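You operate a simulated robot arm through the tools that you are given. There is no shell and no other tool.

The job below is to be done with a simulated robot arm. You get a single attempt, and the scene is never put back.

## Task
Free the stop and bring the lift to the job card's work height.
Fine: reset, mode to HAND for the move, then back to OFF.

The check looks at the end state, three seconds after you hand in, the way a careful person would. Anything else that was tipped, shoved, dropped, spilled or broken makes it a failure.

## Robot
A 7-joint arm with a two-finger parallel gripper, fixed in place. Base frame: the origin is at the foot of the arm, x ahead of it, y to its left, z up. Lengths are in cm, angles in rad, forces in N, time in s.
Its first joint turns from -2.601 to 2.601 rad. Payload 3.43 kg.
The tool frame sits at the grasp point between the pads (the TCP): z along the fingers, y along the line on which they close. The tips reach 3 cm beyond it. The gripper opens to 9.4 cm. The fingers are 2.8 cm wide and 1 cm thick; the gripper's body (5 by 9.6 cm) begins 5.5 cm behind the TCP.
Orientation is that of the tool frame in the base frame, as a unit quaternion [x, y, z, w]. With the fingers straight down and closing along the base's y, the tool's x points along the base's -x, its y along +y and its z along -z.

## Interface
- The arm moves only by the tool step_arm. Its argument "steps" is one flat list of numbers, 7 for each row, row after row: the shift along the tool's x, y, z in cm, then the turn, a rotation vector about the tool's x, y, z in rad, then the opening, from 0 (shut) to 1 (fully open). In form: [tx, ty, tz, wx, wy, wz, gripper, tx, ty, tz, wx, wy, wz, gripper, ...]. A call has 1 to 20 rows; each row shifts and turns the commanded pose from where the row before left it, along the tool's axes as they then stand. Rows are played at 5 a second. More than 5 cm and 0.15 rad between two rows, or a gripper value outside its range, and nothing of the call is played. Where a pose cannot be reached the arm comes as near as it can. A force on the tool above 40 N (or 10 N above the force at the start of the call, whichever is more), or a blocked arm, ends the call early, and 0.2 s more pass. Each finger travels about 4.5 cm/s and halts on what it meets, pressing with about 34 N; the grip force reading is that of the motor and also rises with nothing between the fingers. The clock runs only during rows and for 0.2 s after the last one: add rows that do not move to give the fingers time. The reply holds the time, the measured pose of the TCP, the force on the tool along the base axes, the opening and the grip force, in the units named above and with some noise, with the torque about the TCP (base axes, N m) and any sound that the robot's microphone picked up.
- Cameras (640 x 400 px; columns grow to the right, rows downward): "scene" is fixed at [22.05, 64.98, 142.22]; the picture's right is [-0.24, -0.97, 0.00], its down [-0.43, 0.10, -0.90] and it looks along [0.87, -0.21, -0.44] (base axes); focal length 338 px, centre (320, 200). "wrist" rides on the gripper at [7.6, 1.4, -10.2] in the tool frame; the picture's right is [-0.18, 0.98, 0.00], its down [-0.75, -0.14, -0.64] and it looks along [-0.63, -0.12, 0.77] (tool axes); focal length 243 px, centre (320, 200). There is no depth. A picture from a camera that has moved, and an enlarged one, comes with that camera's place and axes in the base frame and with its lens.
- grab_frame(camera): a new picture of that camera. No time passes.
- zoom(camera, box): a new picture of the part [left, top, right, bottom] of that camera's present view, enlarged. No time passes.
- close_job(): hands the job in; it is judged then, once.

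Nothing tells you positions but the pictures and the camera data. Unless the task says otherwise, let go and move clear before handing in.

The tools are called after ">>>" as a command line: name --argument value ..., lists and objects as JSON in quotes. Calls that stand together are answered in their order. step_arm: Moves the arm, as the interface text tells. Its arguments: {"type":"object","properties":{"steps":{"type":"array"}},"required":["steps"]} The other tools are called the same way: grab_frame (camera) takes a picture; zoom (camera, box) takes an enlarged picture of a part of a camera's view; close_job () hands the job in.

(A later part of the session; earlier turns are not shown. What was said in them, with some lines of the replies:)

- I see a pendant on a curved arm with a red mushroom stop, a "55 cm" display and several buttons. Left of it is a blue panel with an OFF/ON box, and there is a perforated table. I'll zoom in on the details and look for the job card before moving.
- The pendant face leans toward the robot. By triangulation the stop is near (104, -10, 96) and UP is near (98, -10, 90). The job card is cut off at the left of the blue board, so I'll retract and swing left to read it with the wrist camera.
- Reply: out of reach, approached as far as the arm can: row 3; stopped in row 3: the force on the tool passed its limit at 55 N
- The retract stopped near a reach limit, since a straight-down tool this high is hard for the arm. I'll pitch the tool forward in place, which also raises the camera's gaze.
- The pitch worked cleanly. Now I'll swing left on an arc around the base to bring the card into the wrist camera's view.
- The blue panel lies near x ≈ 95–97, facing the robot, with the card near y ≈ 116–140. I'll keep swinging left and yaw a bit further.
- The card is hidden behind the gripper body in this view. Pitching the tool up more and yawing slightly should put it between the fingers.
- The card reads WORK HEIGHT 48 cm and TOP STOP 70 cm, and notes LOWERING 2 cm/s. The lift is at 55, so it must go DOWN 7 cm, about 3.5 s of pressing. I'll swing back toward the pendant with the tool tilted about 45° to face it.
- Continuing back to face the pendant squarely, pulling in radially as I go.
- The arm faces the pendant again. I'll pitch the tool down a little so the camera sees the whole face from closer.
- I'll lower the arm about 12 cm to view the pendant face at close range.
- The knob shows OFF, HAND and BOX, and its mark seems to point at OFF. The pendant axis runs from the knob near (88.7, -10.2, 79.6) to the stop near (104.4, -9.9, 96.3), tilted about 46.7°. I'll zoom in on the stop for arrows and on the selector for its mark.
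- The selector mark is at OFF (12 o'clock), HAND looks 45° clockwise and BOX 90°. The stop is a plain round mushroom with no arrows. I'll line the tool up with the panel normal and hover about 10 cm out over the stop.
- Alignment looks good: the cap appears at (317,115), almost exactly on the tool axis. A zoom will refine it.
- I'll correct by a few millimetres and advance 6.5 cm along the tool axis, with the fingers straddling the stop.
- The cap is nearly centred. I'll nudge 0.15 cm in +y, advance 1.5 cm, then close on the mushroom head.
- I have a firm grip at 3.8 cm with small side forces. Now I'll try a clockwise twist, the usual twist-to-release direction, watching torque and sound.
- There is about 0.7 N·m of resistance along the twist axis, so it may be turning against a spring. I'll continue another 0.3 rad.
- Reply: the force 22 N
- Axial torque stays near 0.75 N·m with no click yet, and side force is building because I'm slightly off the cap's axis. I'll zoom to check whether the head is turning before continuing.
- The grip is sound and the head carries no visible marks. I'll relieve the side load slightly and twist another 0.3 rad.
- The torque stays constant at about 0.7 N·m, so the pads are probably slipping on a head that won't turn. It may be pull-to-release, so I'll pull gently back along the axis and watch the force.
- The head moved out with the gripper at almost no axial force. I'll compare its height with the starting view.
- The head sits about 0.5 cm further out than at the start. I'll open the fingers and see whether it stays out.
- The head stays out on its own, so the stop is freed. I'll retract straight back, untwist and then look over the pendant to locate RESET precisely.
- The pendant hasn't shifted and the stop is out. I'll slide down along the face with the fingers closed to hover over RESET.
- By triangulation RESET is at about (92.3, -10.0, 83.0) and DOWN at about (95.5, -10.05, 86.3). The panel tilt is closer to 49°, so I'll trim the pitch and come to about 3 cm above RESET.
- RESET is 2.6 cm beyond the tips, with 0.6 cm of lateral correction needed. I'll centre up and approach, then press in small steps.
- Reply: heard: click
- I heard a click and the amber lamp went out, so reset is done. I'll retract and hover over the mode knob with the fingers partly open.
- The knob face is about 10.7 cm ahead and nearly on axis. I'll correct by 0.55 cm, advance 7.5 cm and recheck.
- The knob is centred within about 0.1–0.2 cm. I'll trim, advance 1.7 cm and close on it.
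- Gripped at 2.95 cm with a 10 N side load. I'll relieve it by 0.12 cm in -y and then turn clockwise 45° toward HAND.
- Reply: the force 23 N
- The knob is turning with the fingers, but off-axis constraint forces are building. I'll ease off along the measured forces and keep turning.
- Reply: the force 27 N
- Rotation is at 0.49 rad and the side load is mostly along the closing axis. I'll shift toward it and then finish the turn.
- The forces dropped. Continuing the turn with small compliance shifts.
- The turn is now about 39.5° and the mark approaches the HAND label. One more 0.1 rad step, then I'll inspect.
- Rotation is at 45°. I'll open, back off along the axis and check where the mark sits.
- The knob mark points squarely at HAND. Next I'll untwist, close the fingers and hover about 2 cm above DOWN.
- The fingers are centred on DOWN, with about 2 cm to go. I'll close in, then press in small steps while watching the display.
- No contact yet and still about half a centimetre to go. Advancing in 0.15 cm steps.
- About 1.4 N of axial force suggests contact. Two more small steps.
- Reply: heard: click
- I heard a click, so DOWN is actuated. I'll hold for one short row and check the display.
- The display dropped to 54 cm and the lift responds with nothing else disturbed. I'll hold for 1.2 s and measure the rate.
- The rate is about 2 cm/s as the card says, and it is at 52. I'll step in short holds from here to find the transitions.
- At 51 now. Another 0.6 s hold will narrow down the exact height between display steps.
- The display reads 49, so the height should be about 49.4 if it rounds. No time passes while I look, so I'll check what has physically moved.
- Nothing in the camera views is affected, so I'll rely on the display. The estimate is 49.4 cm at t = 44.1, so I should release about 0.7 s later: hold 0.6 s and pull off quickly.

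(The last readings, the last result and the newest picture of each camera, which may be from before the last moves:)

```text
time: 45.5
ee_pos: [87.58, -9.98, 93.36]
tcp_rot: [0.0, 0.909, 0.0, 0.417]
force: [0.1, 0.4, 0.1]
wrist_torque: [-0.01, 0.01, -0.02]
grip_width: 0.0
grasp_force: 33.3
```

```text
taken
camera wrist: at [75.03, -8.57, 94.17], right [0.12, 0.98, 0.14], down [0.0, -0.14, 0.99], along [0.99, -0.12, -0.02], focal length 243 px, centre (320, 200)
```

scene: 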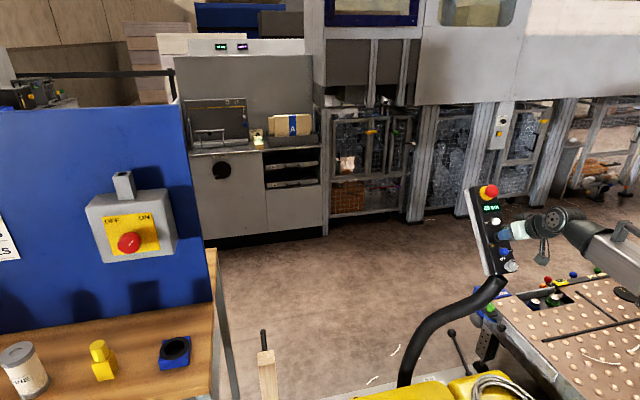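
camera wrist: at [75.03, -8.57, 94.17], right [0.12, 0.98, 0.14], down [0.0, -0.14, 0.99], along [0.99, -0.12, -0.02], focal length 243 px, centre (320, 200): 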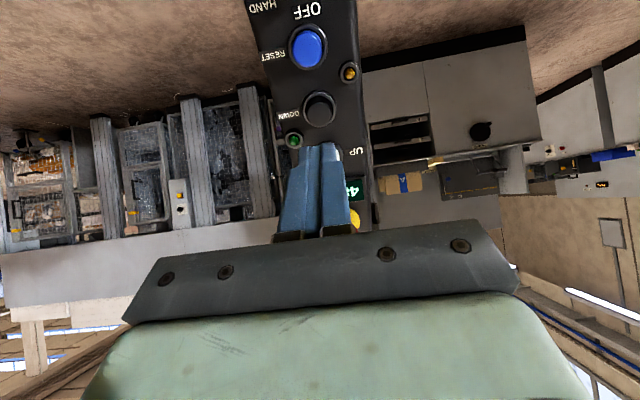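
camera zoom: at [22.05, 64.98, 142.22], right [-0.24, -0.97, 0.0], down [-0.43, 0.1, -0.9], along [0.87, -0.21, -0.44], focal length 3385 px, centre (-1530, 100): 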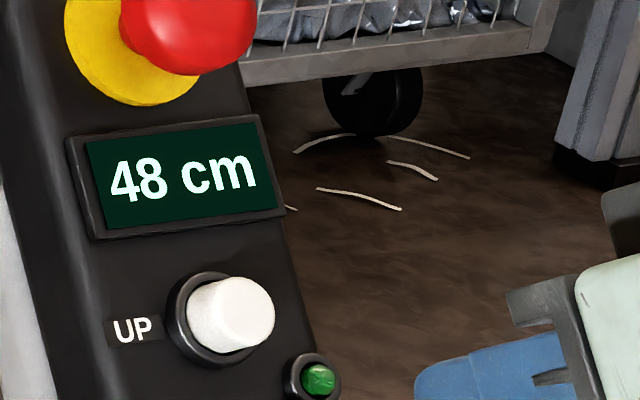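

The display is steady at 48 cm. Next I'll return the mode knob to OFF, hovering over it with the gripper turned 45° as before.

>>> step_arm --steps '[3.25, 0, -0.3, 0, 0, 0, 0, 3.25, 0, -0.3, 0, 0, 0, 0, 3.25, 0, -0.3, 0, 0, 0, 0, 0, 0, 0, 0, 0, 0.131, 0.2, 0, 0, 0, 0, 0, 0.131, 0.4, 0, 0, 0, 0, 0, 0.131, 0.55, 0, 0, 0, 0, 0, 0.131, 0.55, 0, 0, 0, 0, 0, 0.131, 0.55, 0, 0, 0, 0, 0, 0.13, 0.55]'

>>> grab_frame --camera "wrist"

>>> zoom --camera "wrist" --box '[240, 50, 400, 190]'

>>> zoom --camera "scene" --box '[450, 180, 570, 280]'

```text
time: 47.5
ee_pos: [80.52, -9.95, 86.43]
tcp_rot: [0.348, 0.839, 0.16, 0.387]
force: [0.3, -0.9, 0.8]
wrist_torque: [0.0, -0.04, 0.02]
grip_width: 5.14
grasp_force: 0.0
```

```text
taken
camera wrist: at [70.07, -3.57, 89.71], right [0.54, 0.56, 0.63], down [-0.21, -0.63, 0.75], along [0.82, -0.53, -0.23], focal length 243 px, centre (320, 200)
```

wrist: 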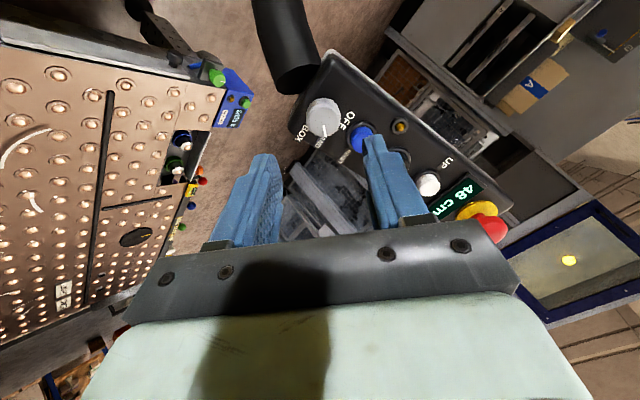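

```text
2.86 times, centred on (320, 120) of wrist
camera zoom: at [70.07, -3.57, 89.71], right [0.54, 0.56, 0.63], down [-0.21, -0.63, 0.75], along [0.82, -0.53, -0.23], focal length 693 px, centre (320, 429)
```

zoom: 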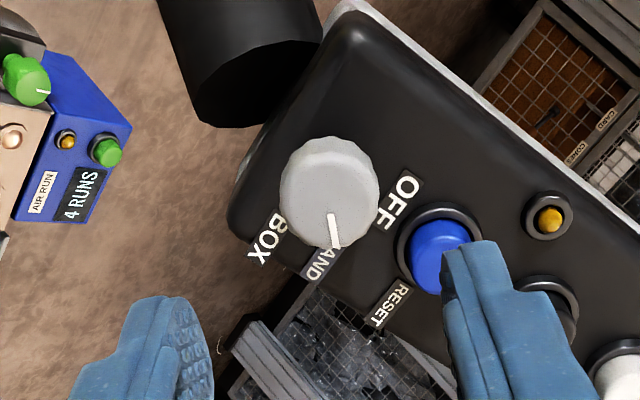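

```text
4.00 times, centred on (510, 230) of scene
camera zoom: at [22.05, 64.98, 142.22], right [-0.24, -0.97, 0.0], down [-0.43, 0.1, -0.9], along [0.87, -0.21, -0.44], focal length 1354 px, centre (-440, 80)
```

zoom: 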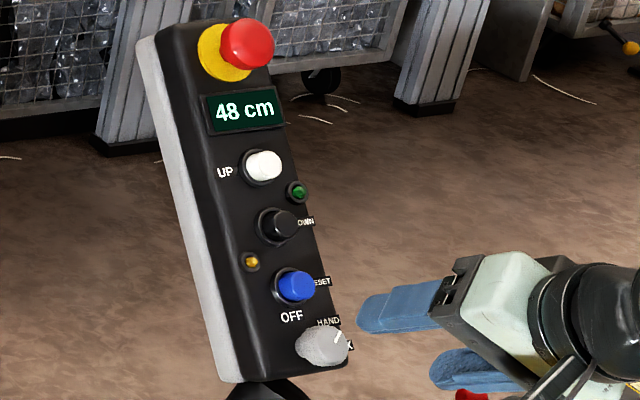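

The display still reads 48 and the knob is centred. I'll advance and grip it again.

>>> step_arm --steps '[-0.1, 0, 2.6, 0, 0, 0, 0.55, 0, 0, 2.6, 0, 0, 0, 0.55, 0, 0, 2.4, 0, 0, 0, 0.55, 0, 0, 0, 0, 0, 0, 0.55, 0, 0, 0, 0, 0, 0, 0.4, 0, 0, 0, 0, 0, 0, 0.3, 0, 0, 0, 0, 0, 0, 0.1, 0, 0, 0, 0, 0, 0, 0.1]'

>>> zoom --camera "wrist" --box '[240, 80, 400, 220]'

```text
time: 49.3
ee_pos: [86.43, -9.87, 81.63]
tcp_rot: [0.347, 0.839, 0.16, 0.387]
force: [11.3, 15.2, 8.2]
wrist_torque: [0.55, -0.61, 0.72]
grip_width: 2.97
grasp_force: 45.1
```

```text
2.86 times, centred on (320, 150) of wrist
camera zoom: at [75.94, -3.43, 84.81], right [0.54, 0.56, 0.63], down [-0.21, -0.63, 0.75], along [0.82, -0.53, -0.22], focal length 693 px, centre (320, 343)
```

zoom: 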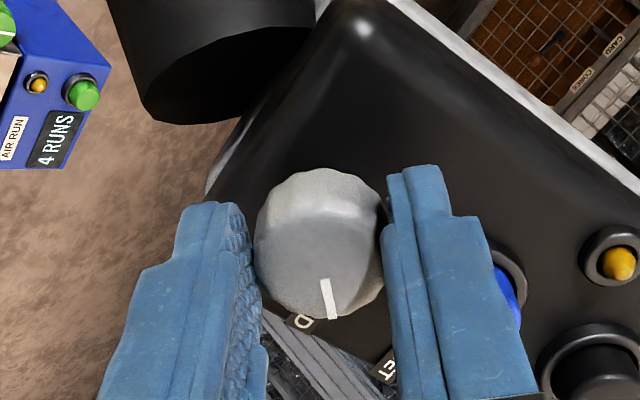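

The side load is about 20 N along the closing axis. I'll shift to relieve it before turning.

>>> step_arm --steps '[0, 0.15, 0, 0, 0, 0, 0.1, 0, 0.05, 0, 0, 0, 0, 0.1]'

```text
time: 49.9
ee_pos: [86.4, -9.69, 81.59]
tcp_rot: [0.347, 0.84, 0.16, 0.386]
force: [5.3, 21.3, 9.5]
wrist_torque: [0.1, -1.25, 0.21]
grip_width: 2.96
grasp_force: 45.0
```

The shift didn't reduce the load, but it is within limits. I'll begin turning back counter-clockwise in small steps and watch it.

>>> step_arm --steps '[0, 0, 0, 0, 0, -0.1, 0.1, 0, 0, 0, 0, 0, -0.1, 0.1]'

```text
time: 50.5
ee_pos: [86.41, -9.81, 81.57]
tcp_rot: [0.26, 0.87, 0.12, 0.4]
force: [-5.6, 16.5, 6.6]
wrist_torque: [0.06, -1.2, 0.11]
grip_width: 2.97
grasp_force: 45.1
```

>>> step_arm --steps '[0, 0, 0, 0, 0, -0.1, 0.1, 0, 0, 0, 0, 0, -0.1, 0.1, 0, 0, 0, 0, 0, -0.1, 0.1]'

>>> zoom --camera "wrist" --box '[240, 80, 400, 220]'

```text
time: 51.3
ee_pos: [86.44, -9.85, 81.5]
tcp_rot: [0.129, 0.9, 0.058, 0.413]
force: [-2.1, 3.1, 5.4]
wrist_torque: [0.3, 0.38, 0.36]
grip_width: 2.97
grasp_force: 45.0
```

```text
2.86 times, centred on (320, 150) of wrist
camera zoom: at [74.27, -6.42, 82.86], right [0.29, 0.89, 0.34], down [-0.04, -0.35, 0.94], along [0.95, -0.29, -0.06], focal length 693 px, centre (320, 343)
```

zoom: 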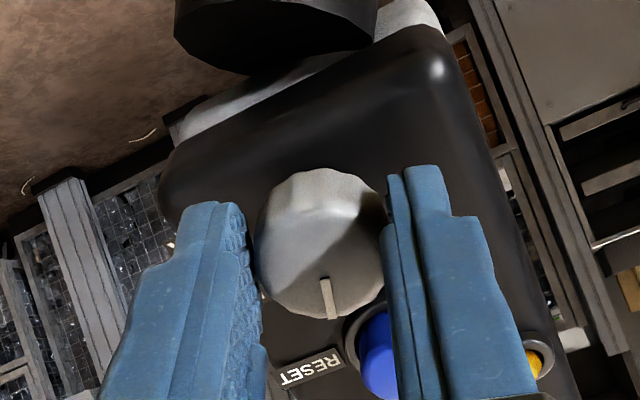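

The knob follows smoothly with low forces and 0.285 rad left to OFF. Finishing the turn.

>>> step_arm --steps '[0, 0, 0, 0, 0, -0.1, 0.1, 0, 0, 0, 0, 0, -0.1, 0.1, 0, 0, 0, 0, 0, -0.085, 0.1, 0, 0, 0, 0, 0, 0, 0.1]'

>>> zoom --camera "wrist" --box '[240, 80, 400, 220]'

```text
time: 52.3
ee_pos: [86.43, -9.94, 81.32]
tcp_rot: [0.0, 0.909, -0.001, 0.417]
force: [-10.4, -11.1, 0.3]
wrist_torque: [-0.04, -0.33, -0.09]
grip_width: 2.97
grasp_force: 44.8
```

```text
2.86 times, centred on (320, 150) of wrist
camera zoom: at [73.81, -8.59, 82.31], right [0.12, 0.98, 0.14], down [0.0, -0.14, 0.99], along [0.99, -0.12, -0.02], focal length 693 px, centre (320, 343)
```

zoom: 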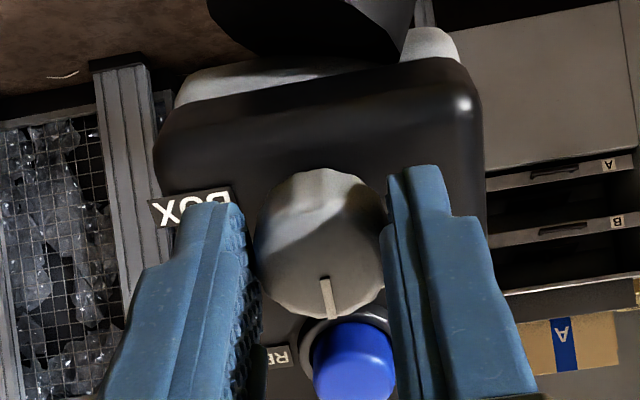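

The gripper is back at 0°, so the knob should be at OFF. I'll release, back straight off and check the mark, display and lamps.

>>> step_arm --steps '[0, 0, 0, 0, 0, 0, 0.3, 0, 0, 0, 0, 0, 0, 0.45, 0, 0, 0, 0, 0, 0, 0.55, 0, 0, 0, 0, 0, 0, 0.55, 0, 0, -2, 0, 0, 0, 0.55, 0, 0, -3, 0, 0, 0, 0.55, 0, 0, -4, 0, 0, 0, 0.55, 0, 0, -4, 0, 0, 0, 0.55]'

>>> zoom --camera "wrist" --box '[240, 30, 400, 170]'

>>> zoom --camera "scene" --box '[450, 180, 570, 280]'

>>> grab_frame --camera "scene"

```text
time: 54.1
ee_pos: [76.49, -10.19, 90.09]
tcp_rot: [-0.001, 0.909, 0.001, 0.418]
force: [0.2, -0.5, -0.2]
wrist_torque: [-0.02, 0.04, 0.05]
grip_width: 5.16
grasp_force: 0.2
```

```text
2.86 times, centred on (320, 100) of wrist
camera zoom: at [63.95, -8.72, 90.92], right [0.12, 0.98, 0.14], down [0.0, -0.14, 0.99], along [0.99, -0.12, -0.02], focal length 693 px, centre (320, 486)
```

zoom: 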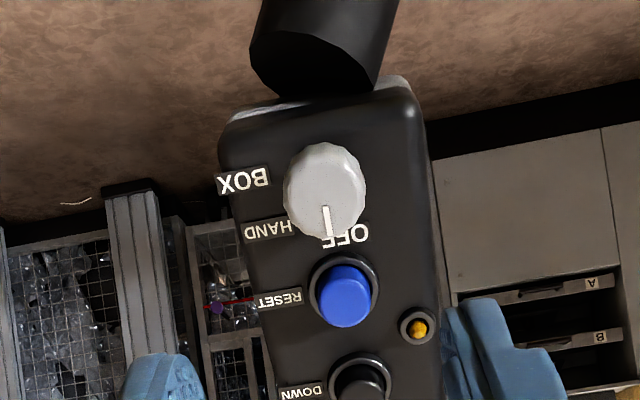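

```text
4.00 times, centred on (510, 230) of scene
camera zoom: at [22.05, 64.98, 142.22], right [-0.24, -0.97, 0.0], down [-0.43, 0.1, -0.9], along [0.87, -0.21, -0.44], focal length 1354 px, centre (-440, 80)
```

zoom: 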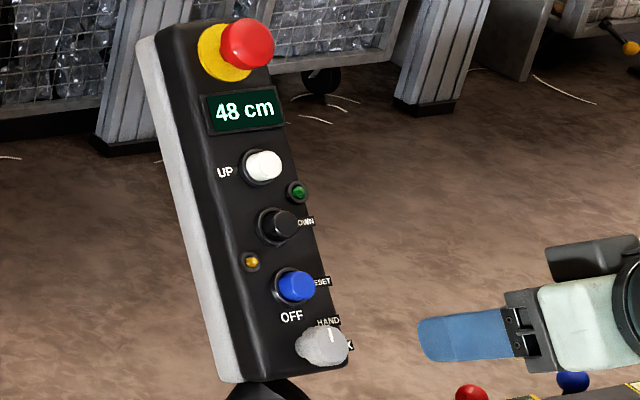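

```text
taken
```

scene: 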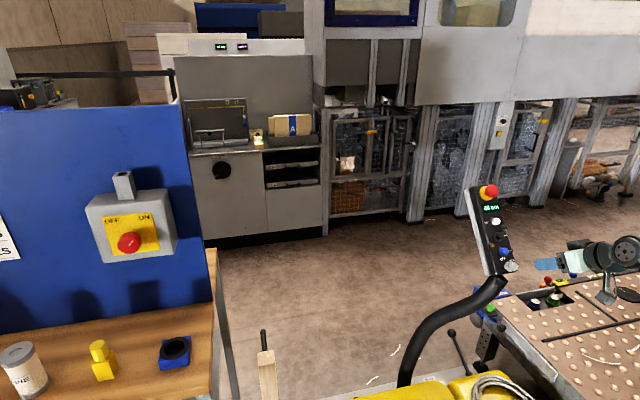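

The mark looks back at OFF, the display reads 48 and the stop is out. One high-zoom comparison of the knob against its original picture.

>>> zoom --camera "scene" --box '[480, 240, 530, 280]'

>>> zoom --camera "scene" --box '[465, 175, 525, 215]'

>>> zoom --camera "wrist" --box '[285, 60, 355, 125]'

```text
10.00 times, centred on (505, 260) of scene
camera zoom: at [22.05, 64.98, 142.22], right [-0.24, -0.97, 0.0], down [-0.43, 0.1, -0.9], along [0.87, -0.21, -0.44], focal length 3385 px, centre (-1530, -400)
```

zoom: 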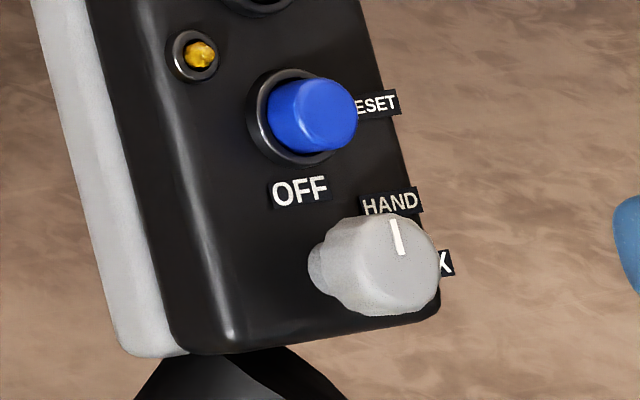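

```text
10.00 times, centred on (495, 195) of scene
camera zoom: at [22.05, 64.98, 142.22], right [-0.24, -0.97, 0.0], down [-0.43, 0.1, -0.9], along [0.87, -0.21, -0.44], focal length 3385 px, centre (-1430, 250)
```

zoom: 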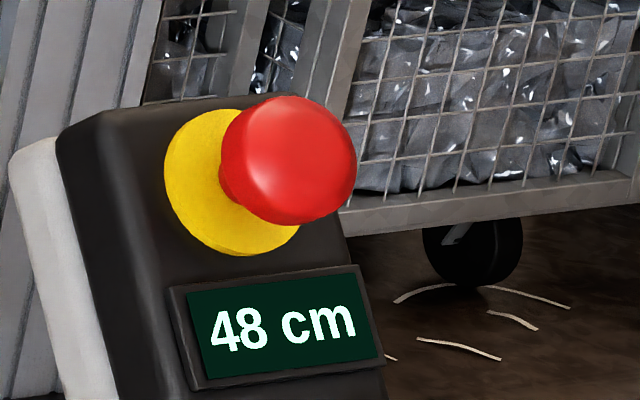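

```text
6.15 times, centred on (320, 92) of wrist
camera zoom: at [63.95, -8.72, 90.92], right [0.12, 0.98, 0.14], down [0.0, -0.14, 0.99], along [0.99, -0.12, -0.02], focal length 1493 px, centre (320, 862)
```

zoom: 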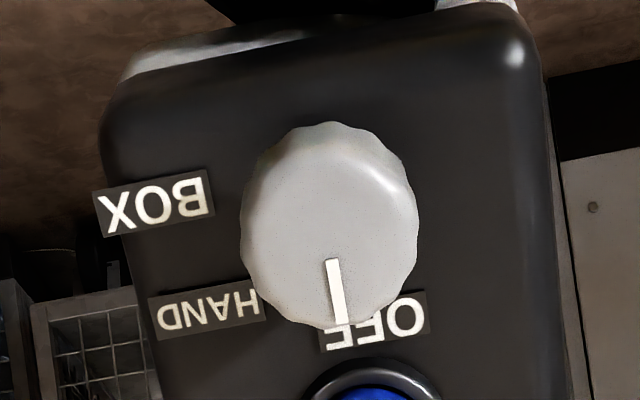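

The end state checks out:
- **Stop:** the head is out and stays out.
- **Reset:** the amber lamp is off.
- **Lift:** the display has held at 48 cm since I released DOWN, matching the card's work height.
- **Mode:** the knob mark is in the same OFF position as at the start.

The gripper is open and well clear, and nothing else in the camera views has moved, so I'm handing in.

>>> close_job

```text
The job is handed in.
```

The stop is freed and the lift is at the job card's work height: the pendant display reads 48 cm, lowered from 55 cm. I have handed the job in.

- **Stop:** I twisted the head about 0.9 rad clockwise without a click, then a light pull brought it out about 0.5 cm. It stays out on its own.
- **Reset:** pressing RESET gave a click and the amber lamp went out.
- **Mode:** I turned the knob to HAND for the move and then back to OFF. Its mark matches the starting picture.
- **Height:** the display only shows whole centimetres. From the timing I estimate the lift is within a few millimetres of 48 cm, and the reading held steady after I released DOWN. The lift itself is not visible to either camera, so the display is the only evidence of its height.

The arm is open and clear of the pendant, and nothing else in the camera views moved.
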